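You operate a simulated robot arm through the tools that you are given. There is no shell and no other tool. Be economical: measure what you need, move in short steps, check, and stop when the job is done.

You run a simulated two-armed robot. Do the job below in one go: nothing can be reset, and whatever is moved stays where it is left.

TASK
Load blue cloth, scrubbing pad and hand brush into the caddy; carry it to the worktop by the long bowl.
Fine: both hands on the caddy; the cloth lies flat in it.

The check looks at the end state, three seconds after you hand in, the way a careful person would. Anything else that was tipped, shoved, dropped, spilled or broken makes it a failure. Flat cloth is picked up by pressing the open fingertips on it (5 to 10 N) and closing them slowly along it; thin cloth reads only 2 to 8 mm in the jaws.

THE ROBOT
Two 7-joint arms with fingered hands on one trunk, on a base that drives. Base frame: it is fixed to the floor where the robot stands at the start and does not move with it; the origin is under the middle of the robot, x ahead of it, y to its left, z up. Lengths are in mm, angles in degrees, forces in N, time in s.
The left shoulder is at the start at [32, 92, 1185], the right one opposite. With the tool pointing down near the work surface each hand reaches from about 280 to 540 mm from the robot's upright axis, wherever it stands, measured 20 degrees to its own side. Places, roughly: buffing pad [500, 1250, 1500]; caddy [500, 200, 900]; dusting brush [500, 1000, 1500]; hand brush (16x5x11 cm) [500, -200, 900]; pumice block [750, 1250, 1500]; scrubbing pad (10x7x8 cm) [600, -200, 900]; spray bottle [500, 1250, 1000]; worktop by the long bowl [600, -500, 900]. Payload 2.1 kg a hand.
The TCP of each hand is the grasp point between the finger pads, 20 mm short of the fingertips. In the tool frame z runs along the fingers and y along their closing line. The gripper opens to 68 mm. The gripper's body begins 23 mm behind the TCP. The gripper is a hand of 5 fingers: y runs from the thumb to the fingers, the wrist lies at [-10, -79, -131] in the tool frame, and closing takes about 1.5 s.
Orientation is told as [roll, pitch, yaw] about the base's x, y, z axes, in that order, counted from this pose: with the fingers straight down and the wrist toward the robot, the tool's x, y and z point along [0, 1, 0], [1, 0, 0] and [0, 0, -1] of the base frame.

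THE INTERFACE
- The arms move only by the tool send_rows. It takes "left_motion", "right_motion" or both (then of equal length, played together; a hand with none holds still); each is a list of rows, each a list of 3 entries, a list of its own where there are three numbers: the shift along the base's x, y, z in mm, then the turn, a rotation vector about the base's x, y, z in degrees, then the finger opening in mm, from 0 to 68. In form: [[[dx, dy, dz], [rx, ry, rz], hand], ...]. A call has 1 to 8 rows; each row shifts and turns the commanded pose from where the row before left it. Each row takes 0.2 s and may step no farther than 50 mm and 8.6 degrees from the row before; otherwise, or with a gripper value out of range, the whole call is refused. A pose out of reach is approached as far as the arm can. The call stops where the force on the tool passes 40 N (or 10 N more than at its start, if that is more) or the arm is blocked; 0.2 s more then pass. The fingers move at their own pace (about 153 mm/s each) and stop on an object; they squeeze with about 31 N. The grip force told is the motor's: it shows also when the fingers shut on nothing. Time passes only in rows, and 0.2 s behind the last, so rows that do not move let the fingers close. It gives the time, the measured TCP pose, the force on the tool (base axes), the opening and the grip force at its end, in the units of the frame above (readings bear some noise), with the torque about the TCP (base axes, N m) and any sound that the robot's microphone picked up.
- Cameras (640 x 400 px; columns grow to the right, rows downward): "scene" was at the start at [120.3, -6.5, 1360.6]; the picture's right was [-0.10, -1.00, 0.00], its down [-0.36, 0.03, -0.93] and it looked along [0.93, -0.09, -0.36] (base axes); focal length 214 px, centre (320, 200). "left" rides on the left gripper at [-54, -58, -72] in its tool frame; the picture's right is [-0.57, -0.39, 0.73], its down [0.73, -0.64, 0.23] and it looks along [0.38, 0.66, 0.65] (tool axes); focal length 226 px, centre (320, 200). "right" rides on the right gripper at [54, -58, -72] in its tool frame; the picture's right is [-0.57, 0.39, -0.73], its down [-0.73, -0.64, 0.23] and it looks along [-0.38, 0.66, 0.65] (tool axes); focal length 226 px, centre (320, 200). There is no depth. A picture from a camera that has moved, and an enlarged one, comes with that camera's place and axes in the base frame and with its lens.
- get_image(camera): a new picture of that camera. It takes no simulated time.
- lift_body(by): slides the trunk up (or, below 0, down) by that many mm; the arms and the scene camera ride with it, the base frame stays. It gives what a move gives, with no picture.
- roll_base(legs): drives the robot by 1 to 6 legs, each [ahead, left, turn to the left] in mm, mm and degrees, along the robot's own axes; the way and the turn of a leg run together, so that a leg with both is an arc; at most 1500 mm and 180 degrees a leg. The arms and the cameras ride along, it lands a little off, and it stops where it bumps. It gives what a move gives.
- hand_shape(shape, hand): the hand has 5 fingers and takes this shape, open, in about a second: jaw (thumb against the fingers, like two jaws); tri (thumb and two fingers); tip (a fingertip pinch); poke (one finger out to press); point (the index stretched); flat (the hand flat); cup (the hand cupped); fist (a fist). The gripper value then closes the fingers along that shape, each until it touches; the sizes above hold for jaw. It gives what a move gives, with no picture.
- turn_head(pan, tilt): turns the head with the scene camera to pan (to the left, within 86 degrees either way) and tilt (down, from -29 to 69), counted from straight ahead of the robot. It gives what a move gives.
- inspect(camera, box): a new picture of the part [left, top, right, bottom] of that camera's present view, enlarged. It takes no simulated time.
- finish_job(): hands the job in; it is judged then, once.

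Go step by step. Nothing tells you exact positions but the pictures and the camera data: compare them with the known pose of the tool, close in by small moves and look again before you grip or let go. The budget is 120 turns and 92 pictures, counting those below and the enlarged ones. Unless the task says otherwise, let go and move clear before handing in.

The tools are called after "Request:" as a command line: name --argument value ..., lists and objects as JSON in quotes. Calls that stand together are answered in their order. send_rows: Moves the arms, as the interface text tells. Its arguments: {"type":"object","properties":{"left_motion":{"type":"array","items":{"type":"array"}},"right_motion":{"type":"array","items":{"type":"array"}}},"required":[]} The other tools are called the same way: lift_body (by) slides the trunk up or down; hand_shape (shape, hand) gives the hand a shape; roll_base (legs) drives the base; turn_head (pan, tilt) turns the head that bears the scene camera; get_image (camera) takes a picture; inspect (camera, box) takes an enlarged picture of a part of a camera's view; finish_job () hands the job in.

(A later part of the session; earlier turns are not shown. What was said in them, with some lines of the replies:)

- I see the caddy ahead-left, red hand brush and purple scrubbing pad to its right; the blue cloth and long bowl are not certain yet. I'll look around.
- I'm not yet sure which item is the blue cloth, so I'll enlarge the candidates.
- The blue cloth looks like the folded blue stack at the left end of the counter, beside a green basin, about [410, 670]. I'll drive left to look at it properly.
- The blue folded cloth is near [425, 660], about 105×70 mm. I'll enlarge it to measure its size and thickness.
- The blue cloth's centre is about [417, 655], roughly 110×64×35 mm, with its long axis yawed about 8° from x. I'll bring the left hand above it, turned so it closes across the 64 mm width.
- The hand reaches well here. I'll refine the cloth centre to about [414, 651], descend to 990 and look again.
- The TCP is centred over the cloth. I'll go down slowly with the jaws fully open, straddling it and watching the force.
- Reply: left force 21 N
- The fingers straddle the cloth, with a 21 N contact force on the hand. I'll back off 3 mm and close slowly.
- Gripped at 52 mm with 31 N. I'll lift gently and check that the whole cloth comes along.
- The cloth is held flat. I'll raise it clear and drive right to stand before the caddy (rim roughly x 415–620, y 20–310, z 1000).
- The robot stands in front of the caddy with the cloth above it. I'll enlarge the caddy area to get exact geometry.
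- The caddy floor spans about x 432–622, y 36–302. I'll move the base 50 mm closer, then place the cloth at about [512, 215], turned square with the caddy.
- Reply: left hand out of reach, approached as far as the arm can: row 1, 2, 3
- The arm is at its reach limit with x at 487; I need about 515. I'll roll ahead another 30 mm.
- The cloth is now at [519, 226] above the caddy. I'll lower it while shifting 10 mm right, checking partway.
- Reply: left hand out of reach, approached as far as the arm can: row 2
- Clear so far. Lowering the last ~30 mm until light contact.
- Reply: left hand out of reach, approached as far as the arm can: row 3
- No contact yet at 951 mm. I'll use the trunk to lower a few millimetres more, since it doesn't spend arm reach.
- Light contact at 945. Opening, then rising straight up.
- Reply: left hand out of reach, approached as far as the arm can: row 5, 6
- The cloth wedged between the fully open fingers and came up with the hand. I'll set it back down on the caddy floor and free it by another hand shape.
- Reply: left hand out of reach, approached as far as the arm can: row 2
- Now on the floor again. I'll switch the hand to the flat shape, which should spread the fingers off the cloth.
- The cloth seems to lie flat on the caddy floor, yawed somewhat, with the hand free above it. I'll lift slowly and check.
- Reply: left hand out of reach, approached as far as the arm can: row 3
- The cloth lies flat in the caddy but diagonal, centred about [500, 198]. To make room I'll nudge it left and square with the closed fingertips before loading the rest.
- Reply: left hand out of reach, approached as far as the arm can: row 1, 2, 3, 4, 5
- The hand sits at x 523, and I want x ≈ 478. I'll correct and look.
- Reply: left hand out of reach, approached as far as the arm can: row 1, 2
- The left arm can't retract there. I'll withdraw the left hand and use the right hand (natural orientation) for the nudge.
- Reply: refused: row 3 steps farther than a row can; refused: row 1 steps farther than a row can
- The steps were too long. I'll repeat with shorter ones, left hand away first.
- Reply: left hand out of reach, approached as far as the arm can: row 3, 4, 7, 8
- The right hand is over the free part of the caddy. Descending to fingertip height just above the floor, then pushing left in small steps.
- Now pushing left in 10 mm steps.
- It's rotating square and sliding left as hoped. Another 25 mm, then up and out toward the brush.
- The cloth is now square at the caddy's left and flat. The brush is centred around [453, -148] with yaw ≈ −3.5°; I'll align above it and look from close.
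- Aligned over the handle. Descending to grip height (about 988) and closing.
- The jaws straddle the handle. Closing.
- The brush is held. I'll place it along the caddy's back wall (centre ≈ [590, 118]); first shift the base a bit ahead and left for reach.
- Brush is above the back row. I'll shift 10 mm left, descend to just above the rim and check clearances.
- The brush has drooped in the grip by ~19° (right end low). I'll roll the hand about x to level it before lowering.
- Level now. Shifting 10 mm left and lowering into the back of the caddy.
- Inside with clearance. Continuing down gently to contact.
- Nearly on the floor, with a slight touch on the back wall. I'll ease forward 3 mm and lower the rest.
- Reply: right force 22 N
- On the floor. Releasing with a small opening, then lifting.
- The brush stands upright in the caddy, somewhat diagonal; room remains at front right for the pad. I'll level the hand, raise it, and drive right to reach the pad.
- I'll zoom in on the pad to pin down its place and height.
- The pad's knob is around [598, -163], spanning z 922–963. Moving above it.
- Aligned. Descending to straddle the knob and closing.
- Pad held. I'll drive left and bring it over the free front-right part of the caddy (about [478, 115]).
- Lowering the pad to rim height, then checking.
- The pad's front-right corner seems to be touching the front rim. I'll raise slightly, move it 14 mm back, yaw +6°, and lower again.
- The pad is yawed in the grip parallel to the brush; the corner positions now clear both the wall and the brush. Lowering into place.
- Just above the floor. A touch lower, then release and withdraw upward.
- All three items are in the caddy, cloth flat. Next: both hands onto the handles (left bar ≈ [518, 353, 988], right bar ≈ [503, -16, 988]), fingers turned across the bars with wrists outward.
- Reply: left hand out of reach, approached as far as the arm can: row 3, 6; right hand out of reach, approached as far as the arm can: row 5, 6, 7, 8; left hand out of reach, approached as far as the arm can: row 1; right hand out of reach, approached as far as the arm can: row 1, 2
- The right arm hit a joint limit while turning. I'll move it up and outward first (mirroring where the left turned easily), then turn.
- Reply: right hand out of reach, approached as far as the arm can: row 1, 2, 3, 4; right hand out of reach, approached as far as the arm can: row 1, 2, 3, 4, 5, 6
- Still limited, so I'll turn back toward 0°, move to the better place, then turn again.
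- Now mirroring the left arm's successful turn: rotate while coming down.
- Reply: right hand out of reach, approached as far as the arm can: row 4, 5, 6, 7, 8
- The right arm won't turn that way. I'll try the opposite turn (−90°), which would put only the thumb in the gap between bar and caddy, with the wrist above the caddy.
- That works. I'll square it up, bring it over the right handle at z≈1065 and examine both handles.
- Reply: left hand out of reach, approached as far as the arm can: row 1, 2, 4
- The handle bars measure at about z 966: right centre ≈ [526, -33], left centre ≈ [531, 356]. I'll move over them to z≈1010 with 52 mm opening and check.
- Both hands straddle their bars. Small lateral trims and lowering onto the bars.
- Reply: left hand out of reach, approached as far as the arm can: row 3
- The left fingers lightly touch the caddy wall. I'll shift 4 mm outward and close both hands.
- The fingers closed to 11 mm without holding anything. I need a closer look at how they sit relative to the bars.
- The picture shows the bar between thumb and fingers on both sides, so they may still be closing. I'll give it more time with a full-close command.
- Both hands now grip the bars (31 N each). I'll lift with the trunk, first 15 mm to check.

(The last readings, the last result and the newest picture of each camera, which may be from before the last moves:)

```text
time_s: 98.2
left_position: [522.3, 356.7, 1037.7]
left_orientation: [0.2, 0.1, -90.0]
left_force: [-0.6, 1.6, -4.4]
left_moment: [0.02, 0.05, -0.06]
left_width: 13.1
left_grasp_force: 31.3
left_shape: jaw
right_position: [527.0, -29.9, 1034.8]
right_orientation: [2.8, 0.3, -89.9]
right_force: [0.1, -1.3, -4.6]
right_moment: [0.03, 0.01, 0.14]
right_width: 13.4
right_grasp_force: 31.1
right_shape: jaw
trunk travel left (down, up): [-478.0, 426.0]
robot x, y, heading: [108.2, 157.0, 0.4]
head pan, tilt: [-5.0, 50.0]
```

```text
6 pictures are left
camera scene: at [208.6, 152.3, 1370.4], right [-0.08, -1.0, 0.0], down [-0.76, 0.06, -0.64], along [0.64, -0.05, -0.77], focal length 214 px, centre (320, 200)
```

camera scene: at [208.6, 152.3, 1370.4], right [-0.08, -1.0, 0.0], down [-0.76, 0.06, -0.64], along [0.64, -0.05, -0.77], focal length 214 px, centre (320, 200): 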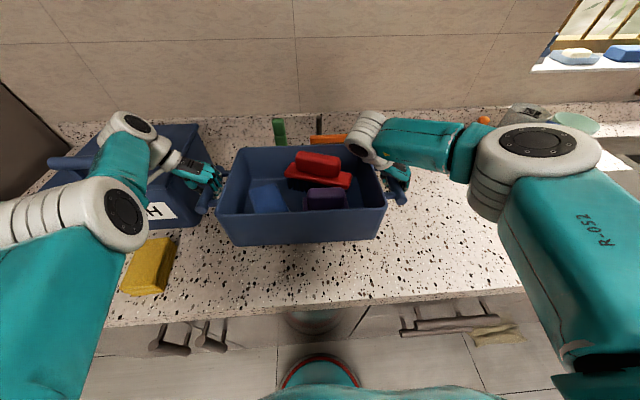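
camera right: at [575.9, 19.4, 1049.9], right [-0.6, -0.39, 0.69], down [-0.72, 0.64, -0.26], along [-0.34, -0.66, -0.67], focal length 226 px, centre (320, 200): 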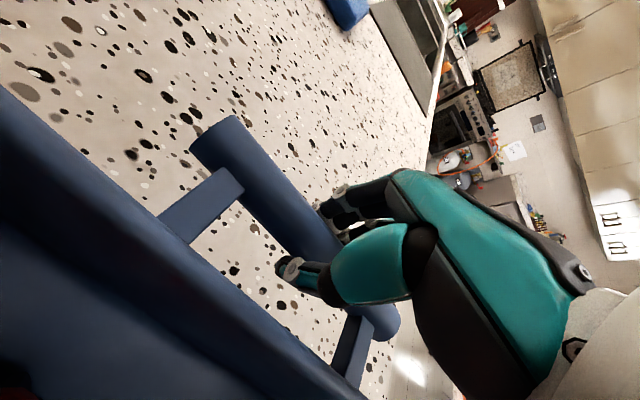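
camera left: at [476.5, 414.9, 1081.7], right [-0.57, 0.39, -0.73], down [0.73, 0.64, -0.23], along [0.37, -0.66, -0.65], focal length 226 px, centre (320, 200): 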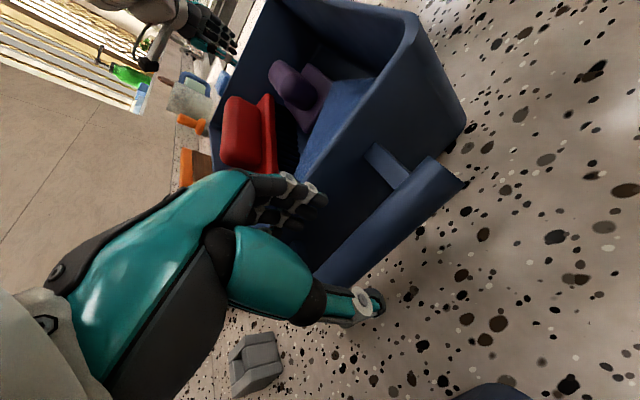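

The caddy is lifted level with everything inside. I'll drive right about 640 mm toward the sink-side worktop.

Request:
roll_base --legs '[[-15, -300, 0], [0, -340, 0]]'

Request:
turn_head --pan -20 --tilt 50

Request:
get_image --camera "scene"

```text
time_s: 102.1
left_position: [514.2, -284.3, 1038.9]
left_orientation: [0.2, 0.1, -90.1]
left_force: [-0.1, 3.0, -3.8]
left_moment: [0.03, 0.03, -0.06]
left_width: 12.8
left_grasp_force: 30.8
left_shape: jaw
right_position: [516.9, -672.3, 1034.3]
right_orientation: [3.0, 0.4, -89.9]
right_force: [0.5, -1.6, -3.9]
right_moment: [0.03, -0.01, 0.06]
right_width: 13.3
right_grasp_force: 31.2
right_shape: jaw
trunk travel left (down, up): [-478.0, 426.0]
robot x, y, heading: [99.2, -484.6, 0.5]
head pan, tilt: [-5.0, 50.0]
```

```text
time_s: 102.9
left_position: [515.0, -283.8, 1037.4]
left_orientation: [0.2, 0.1, -90.2]
left_force: [0.6, 1.8, -4.1]
left_moment: [0.0, 0.03, -0.08]
left_width: 13.1
left_grasp_force: 31.0
left_shape: jaw
right_position: [517.1, -670.3, 1035.2]
right_orientation: [2.8, 0.4, -90.1]
right_force: [0.9, -1.8, -4.7]
right_moment: [0.03, -0.02, 0.15]
right_width: 13.2
right_grasp_force: 30.8
right_shape: jaw
trunk travel left (down, up): [-478.0, 426.0]
robot x, y, heading: [102.1, -481.8, 0.2]
head pan, tilt: [-20.0, 50.0]
```

```text
5 pictures are left
camera scene: at [194.8, -507.0, 1370.4], right [-0.33, -0.94, 0.0], down [-0.72, 0.26, -0.64], along [0.61, -0.21, -0.77], focal length 214 px, centre (320, 200)
```

scene: 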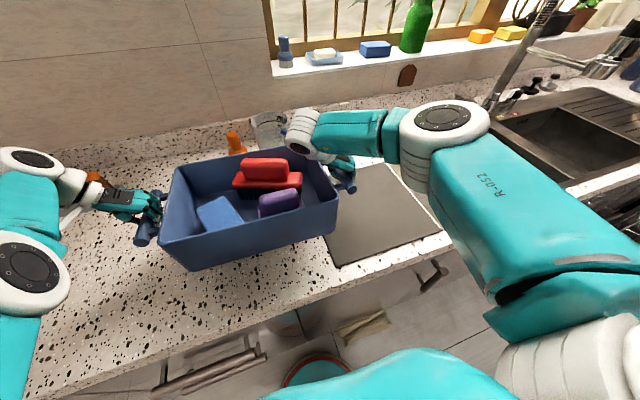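

The caddy is at about [516, -477]. I need a closer look at the drain panel's edge (and the sponge) before setting down.

Request:
inspect --camera "scene" --box '[220, 100, 460, 280]'

Request:
get_image --camera "right"

```text
2.22 times, centred on (340, 190) of scene
camera zoom: at [194.8, -507.0, 1370.4], right [-0.33, -0.94, 0.0], down [-0.72, 0.26, -0.64], along [0.61, -0.21, -0.77], focal length 477 px, centre (276, 222)
```

zoom: 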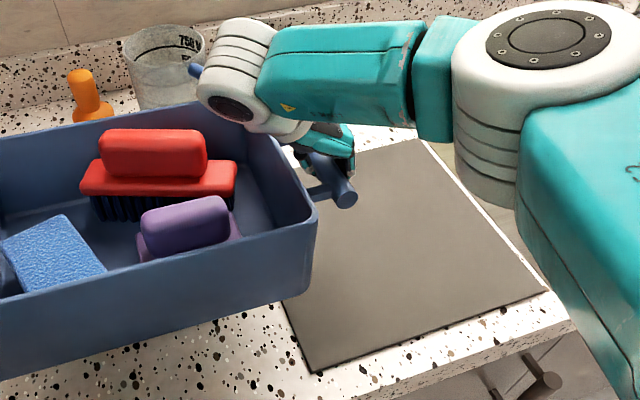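

```text
3 pictures are left
camera right: at [567.7, -612.9, 1109.5], right [-0.6, -0.39, 0.7], down [-0.72, 0.64, -0.26], along [-0.34, -0.66, -0.67], focal length 226 px, centre (320, 200)
```

right: 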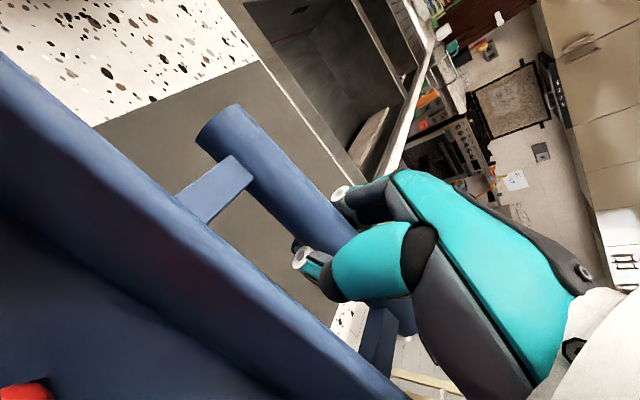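

The panel's left edge is at y ≈ −603 and the sponge's near corner at x ≈ 620–640. I'll shift the caddy 20 mm back and 26 mm left, so it stands wholly on free worktop right beside the sink board, then lower.

Request:
roll_base --legs '[[-20, 26, 0]]'

Request:
lift_body --by -30

Request:
get_image --camera "left"

```text
time_s: 103.7
left_position: [492.8, -256.1, 1039.5]
left_orientation: [0.2, 0.1, -90.2]
left_force: [0.3, 1.7, -4.4]
left_moment: [0.04, 0.04, -0.07]
left_width: 12.9
left_grasp_force: 30.8
left_shape: jaw
right_position: [496.7, -644.1, 1035.8]
right_orientation: [2.8, 0.2, -90.0]
right_force: [-0.3, -1.9, -4.6]
right_moment: [0.03, 0.03, 0.11]
right_width: 13.2
right_grasp_force: 30.5
right_shape: jaw
trunk travel left (down, up): [-478.0, 426.0]
robot x, y, heading: [79.0, -456.3, 0.6]
head pan, tilt: [-20.0, 50.0]
```

```text
time_s: 104.5
left_position: [492.4, -256.1, 1007.9]
left_orientation: [0.1, 0.1, -90.1]
left_force: [-0.6, 0.5, -4.1]
left_moment: [0.05, 0.02, -0.08]
left_width: 12.8
left_grasp_force: 31.1
left_shape: jaw
right_position: [497.2, -645.9, 1006.0]
right_orientation: [2.8, 0.3, -90.0]
right_force: [0.1, -0.2, -4.5]
right_moment: [0.05, 0.02, 0.1]
right_width: 13.3
right_grasp_force: 30.9
right_shape: jaw
trunk travel left (down, up): [-448.0, 456.0]
robot x, y, heading: [83.1, -457.1, 0.3]
head pan, tilt: [-20.0, 50.0]
```

```text
2 pictures are left
camera left: at [440.3, -199.5, 1080.4], right [-0.56, 0.39, -0.73], down [0.73, 0.64, -0.23], along [0.38, -0.66, -0.65], focal length 226 px, centre (320, 200)
```

left: 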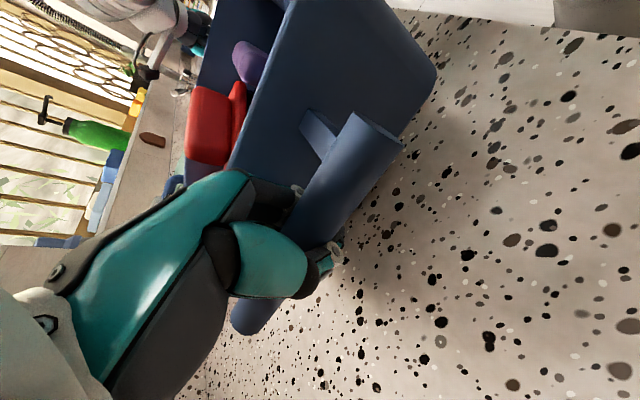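

Clear below. Lowering to the worktop in small steps.

Request:
lift_body --by -25

Request:
lift_body --by -4

Request:
lift_body --by -3

```text
time_s: 105.2
left_position: [493.7, -257.6, 983.4]
left_orientation: [0.2, 0.1, -90.1]
left_force: [-0.2, 3.0, -4.3]
left_moment: [0.06, 0.06, -0.05]
left_width: 13.1
left_grasp_force: 31.0
left_shape: jaw
right_position: [496.5, -644.1, 980.3]
right_orientation: [2.9, 0.3, -90.0]
right_force: [0.5, -1.6, -4.5]
right_moment: [0.04, 0.01, 0.1]
right_width: 13.1
right_grasp_force: 31.1
right_shape: jaw
trunk travel left (down, up): [-423.0, 481.0]
robot x, y, heading: [75.5, -459.8, 0.4]
head pan, tilt: [-20.0, 50.0]
```

```text
time_s: 105.7
left_position: [492.9, -257.2, 977.9]
left_orientation: [0.3, 0.2, -90.0]
left_force: [0.2, 1.3, -4.9]
left_moment: [0.02, 0.02, -0.06]
left_width: 13.1
left_grasp_force: 30.8
left_shape: jaw
right_position: [496.9, -645.9, 975.7]
right_orientation: [3.0, 0.3, -89.9]
right_force: [0.4, -1.9, -4.3]
right_moment: [-0.01, -0.02, 0.11]
right_width: 13.2
right_grasp_force: 31.1
right_shape: jaw
trunk travel left (down, up): [-419.0, 485.0]
robot x, y, heading: [81.2, -458.4, 0.5]
head pan, tilt: [-20.0, 50.0]
```

```text
time_s: 106.2
left_position: [493.7, -257.4, 975.9]
left_orientation: [0.2, 0.0, -90.1]
left_force: [-0.2, 1.8, -3.8]
left_moment: [0.06, 0.03, -0.08]
left_width: 13.0
left_grasp_force: 30.7
left_shape: jaw
right_position: [495.9, -645.0, 973.1]
right_orientation: [3.0, 0.2, -90.0]
right_force: [0.1, -0.5, -3.0]
right_moment: [0.03, -0.07, 0.11]
right_width: 13.5
right_grasp_force: 31.0
right_shape: jaw
trunk travel left (down, up): [-416.0, 488.0]
robot x, y, heading: [77.5, -460.8, 0.2]
head pan, tilt: [-20.0, 50.0]
```

Contact is starting (load dropping). Two more millimetres at a time.

Request:
lift_body --by -2

Request:
lift_body --by -2

```text
time_s: 106.8
left_position: [492.1, -255.9, 974.9]
left_orientation: [0.2, 0.2, -90.1]
left_force: [0.6, 0.5, -3.7]
left_moment: [0.01, -0.02, -0.08]
left_width: 12.9
left_grasp_force: 31.1
left_shape: jaw
right_position: [495.0, -644.5, 970.3]
right_orientation: [2.9, 0.2, -90.0]
right_force: [0.0, -0.4, -3.7]
right_moment: [0.03, -0.04, 0.14]
right_width: 13.4
right_grasp_force: 31.2
right_shape: jaw
trunk travel left (down, up): [-414.0, 490.0]
robot x, y, heading: [75.6, -457.2, 0.6]
head pan, tilt: [-20.0, 50.0]
```

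```text
time_s: 107.3
left_position: [493.8, -255.9, 971.2]
left_orientation: [0.2, 0.1, -90.0]
left_force: [-0.9, 0.2, -3.7]
left_moment: [-0.01, -0.01, -0.06]
left_width: 13.3
left_grasp_force: 30.8
left_shape: jaw
right_position: [496.4, -645.2, 969.4]
right_orientation: [2.9, 0.3, -89.9]
right_force: [-0.3, -0.1, -2.8]
right_moment: [0.04, -0.06, 0.12]
right_width: 13.4
right_grasp_force: 31.3
right_shape: jaw
trunk travel left (down, up): [-412.0, 492.0]
robot x, y, heading: [79.6, -457.4, 0.3]
head pan, tilt: [-20.0, 50.0]
```

Request:
lift_body --by -2

Request:
lift_body --by -2

```text
time_s: 107.8
left_position: [494.3, -257.3, 970.9]
left_orientation: [0.2, 0.2, -90.1]
left_force: [-0.1, -0.7, -3.9]
left_moment: [0.01, 0.0, -0.11]
left_width: 12.9
left_grasp_force: 31.3
left_shape: jaw
right_position: [496.4, -644.4, 967.8]
right_orientation: [3.0, 0.2, -90.1]
right_force: [-0.4, -0.8, -2.9]
right_moment: [0.03, -0.04, 0.12]
right_width: 13.4
right_grasp_force: 30.9
right_shape: jaw
trunk travel left (down, up): [-410.0, 494.0]
robot x, y, heading: [74.4, -458.2, 0.4]
head pan, tilt: [-20.0, 50.0]
```

```text
time_s: 108.3
left_position: [494.1, -257.2, 967.8]
left_orientation: [0.2, 0.1, -90.1]
left_force: [0.5, -0.4, -3.6]
left_moment: [0.01, -0.03, -0.08]
left_width: 12.7
left_grasp_force: 30.9
left_shape: jaw
right_position: [496.5, -644.9, 965.3]
right_orientation: [2.9, 0.1, -90.0]
right_force: [-0.3, 1.1, -3.4]
right_moment: [0.02, -0.07, 0.12]
right_width: 13.3
right_grasp_force: 31.2
right_shape: jaw
trunk travel left (down, up): [-408.0, 496.0]
robot x, y, heading: [77.7, -458.3, 0.6]
head pan, tilt: [-20.0, 50.0]
```

The load hasn't clearly vanished yet. One enlarged look at the caddy's base to judge the gap.

Request:
inspect --camera "scene" --box '[120, 110, 380, 290]'

```text
2.22 times, centred on (250, 200) of scene
camera zoom: at [181.2, -480.7, 1300.0], right [-0.33, -0.94, 0.0], down [-0.72, 0.26, -0.64], along [0.61, -0.22, -0.77], focal length 477 px, centre (476, 200)
```

zoom: 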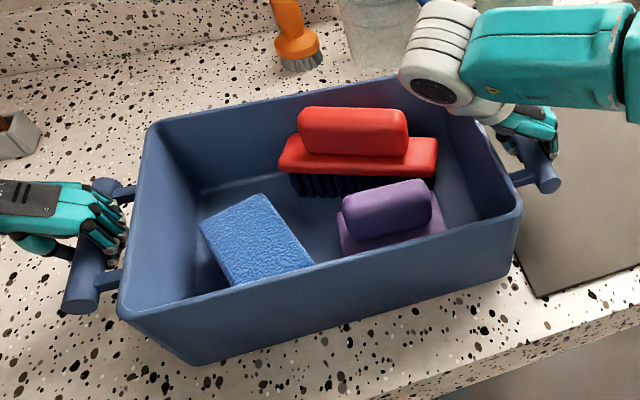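

The base corners project onto the worktop plane, so the caddy is standing, clear of the board and sponge. Opening both hands gently and rising.

Request:
send_rows --right_motion '[[[0, 0, 0], [0, 0, 0], 20], [[0, 0, 0], [0, 0, 0], 32], [[0, 0, 0], [0, 0, 0], 46], [[0, 0, 0], [0, 0, 0], 46], [[0, 0, 15], [0, 0, 0], 46], [[0, 0, 30], [0, 0, 0], 46], [[0, 0, 40], [0, 0, 0], 46], [[0, 0, 40], [0, 0, 0], 46]]' --left_motion '[[[0, 0, 0], [0, 0, 0], 20], [[0, 0, 0], [0, 0, 0], 32], [[0, 0, 0], [0, 0, 0], 46], [[0, 0, 0], [0, 0, 0], 46], [[0, 0, 15], [0, 0, 0], 46], [[0, 0, 30], [0, 0, 0], 46], [[0, 0, 40], [0, 0, 0], 46], [[0, 0, 40], [0, 0, 0], 46]]'

```text
time_s: 110.1
left_position: [491.0, -256.7, 1093.1]
left_orientation: [0.2, 0.1, -90.0]
left_force: [0.0, 0.5, -0.5]
left_moment: [-0.03, -0.03, 0.05]
left_width: 45.4
left_grasp_force: 0.0
left_shape: jaw
right_position: [494.8, -644.6, 1090.8]
right_orientation: [2.9, 0.3, -90.1]
right_force: [-0.1, 0.1, -0.3]
right_moment: [0.0, 0.01, 0.0]
right_width: 45.8
right_grasp_force: 0.1
right_shape: jaw
trunk travel left (down, up): [-408.0, 496.0]
robot x, y, heading: [80.2, -455.6, 0.3]
head pan, tilt: [-20.0, 50.0]
```

Both hands came away without load. I'll raise them clear and use the last picture to confirm.

Request:
lift_body --by 80

Request:
get_image --camera "scene"

```text
time_s: 111.3
left_position: [492.8, -256.3, 1172.9]
left_orientation: [0.3, 0.1, -90.1]
left_force: [-0.1, -0.1, 0.1]
left_moment: [0.02, 0.01, -0.04]
left_width: 45.8
left_grasp_force: 0.0
left_shape: jaw
right_position: [496.6, -645.1, 1171.0]
right_orientation: [2.8, 0.4, -90.0]
right_force: [-0.2, 0.9, 0.4]
right_moment: [0.0, 0.01, -0.01]
right_width: 45.7
right_grasp_force: 0.0
right_shape: jaw
trunk travel left (down, up): [-488.0, 416.0]
robot x, y, heading: [77.4, -458.1, 0.3]
head pan, tilt: [-20.0, 50.0]
```

```text
0 pictures are left
camera scene: at [173.3, -480.7, 1380.4], right [-0.33, -0.94, 0.0], down [-0.72, 0.26, -0.64], along [0.61, -0.22, -0.77], focal length 214 px, centre (320, 200)
```

scene: 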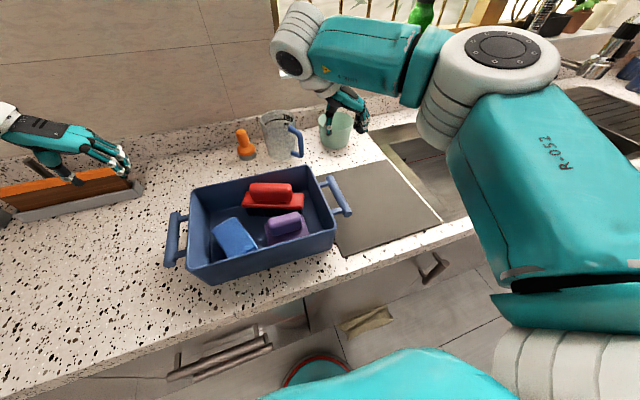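

The caddy stands on the worktop beside the sink with the cloth, pad and brush inside, and both hands are clear. The sponge behind it is hidden in the last picture, but nothing pushed back on the hands while lowering.

Request:
finish_job

```text
The job is handed in.
```

I loaded the blue cloth, scrubbing pad and hand brush into the caddy, with the cloth lying flat. I carried the caddy with both hands and set it on the worktop at about [495, -451], next to the sink's drain panel.

- **Which bowl:** I took the sink to be the "long bowl", as nothing else near [600, -500] fit.
- **Position:** I put the caddy down about 115 mm from that point. That kept it off the drain panel and clear of the blue sponge.
- **Not confirmed:** The sponge was hidden behind the caddy in the last picture. I felt no contact with it while setting the caddy down.
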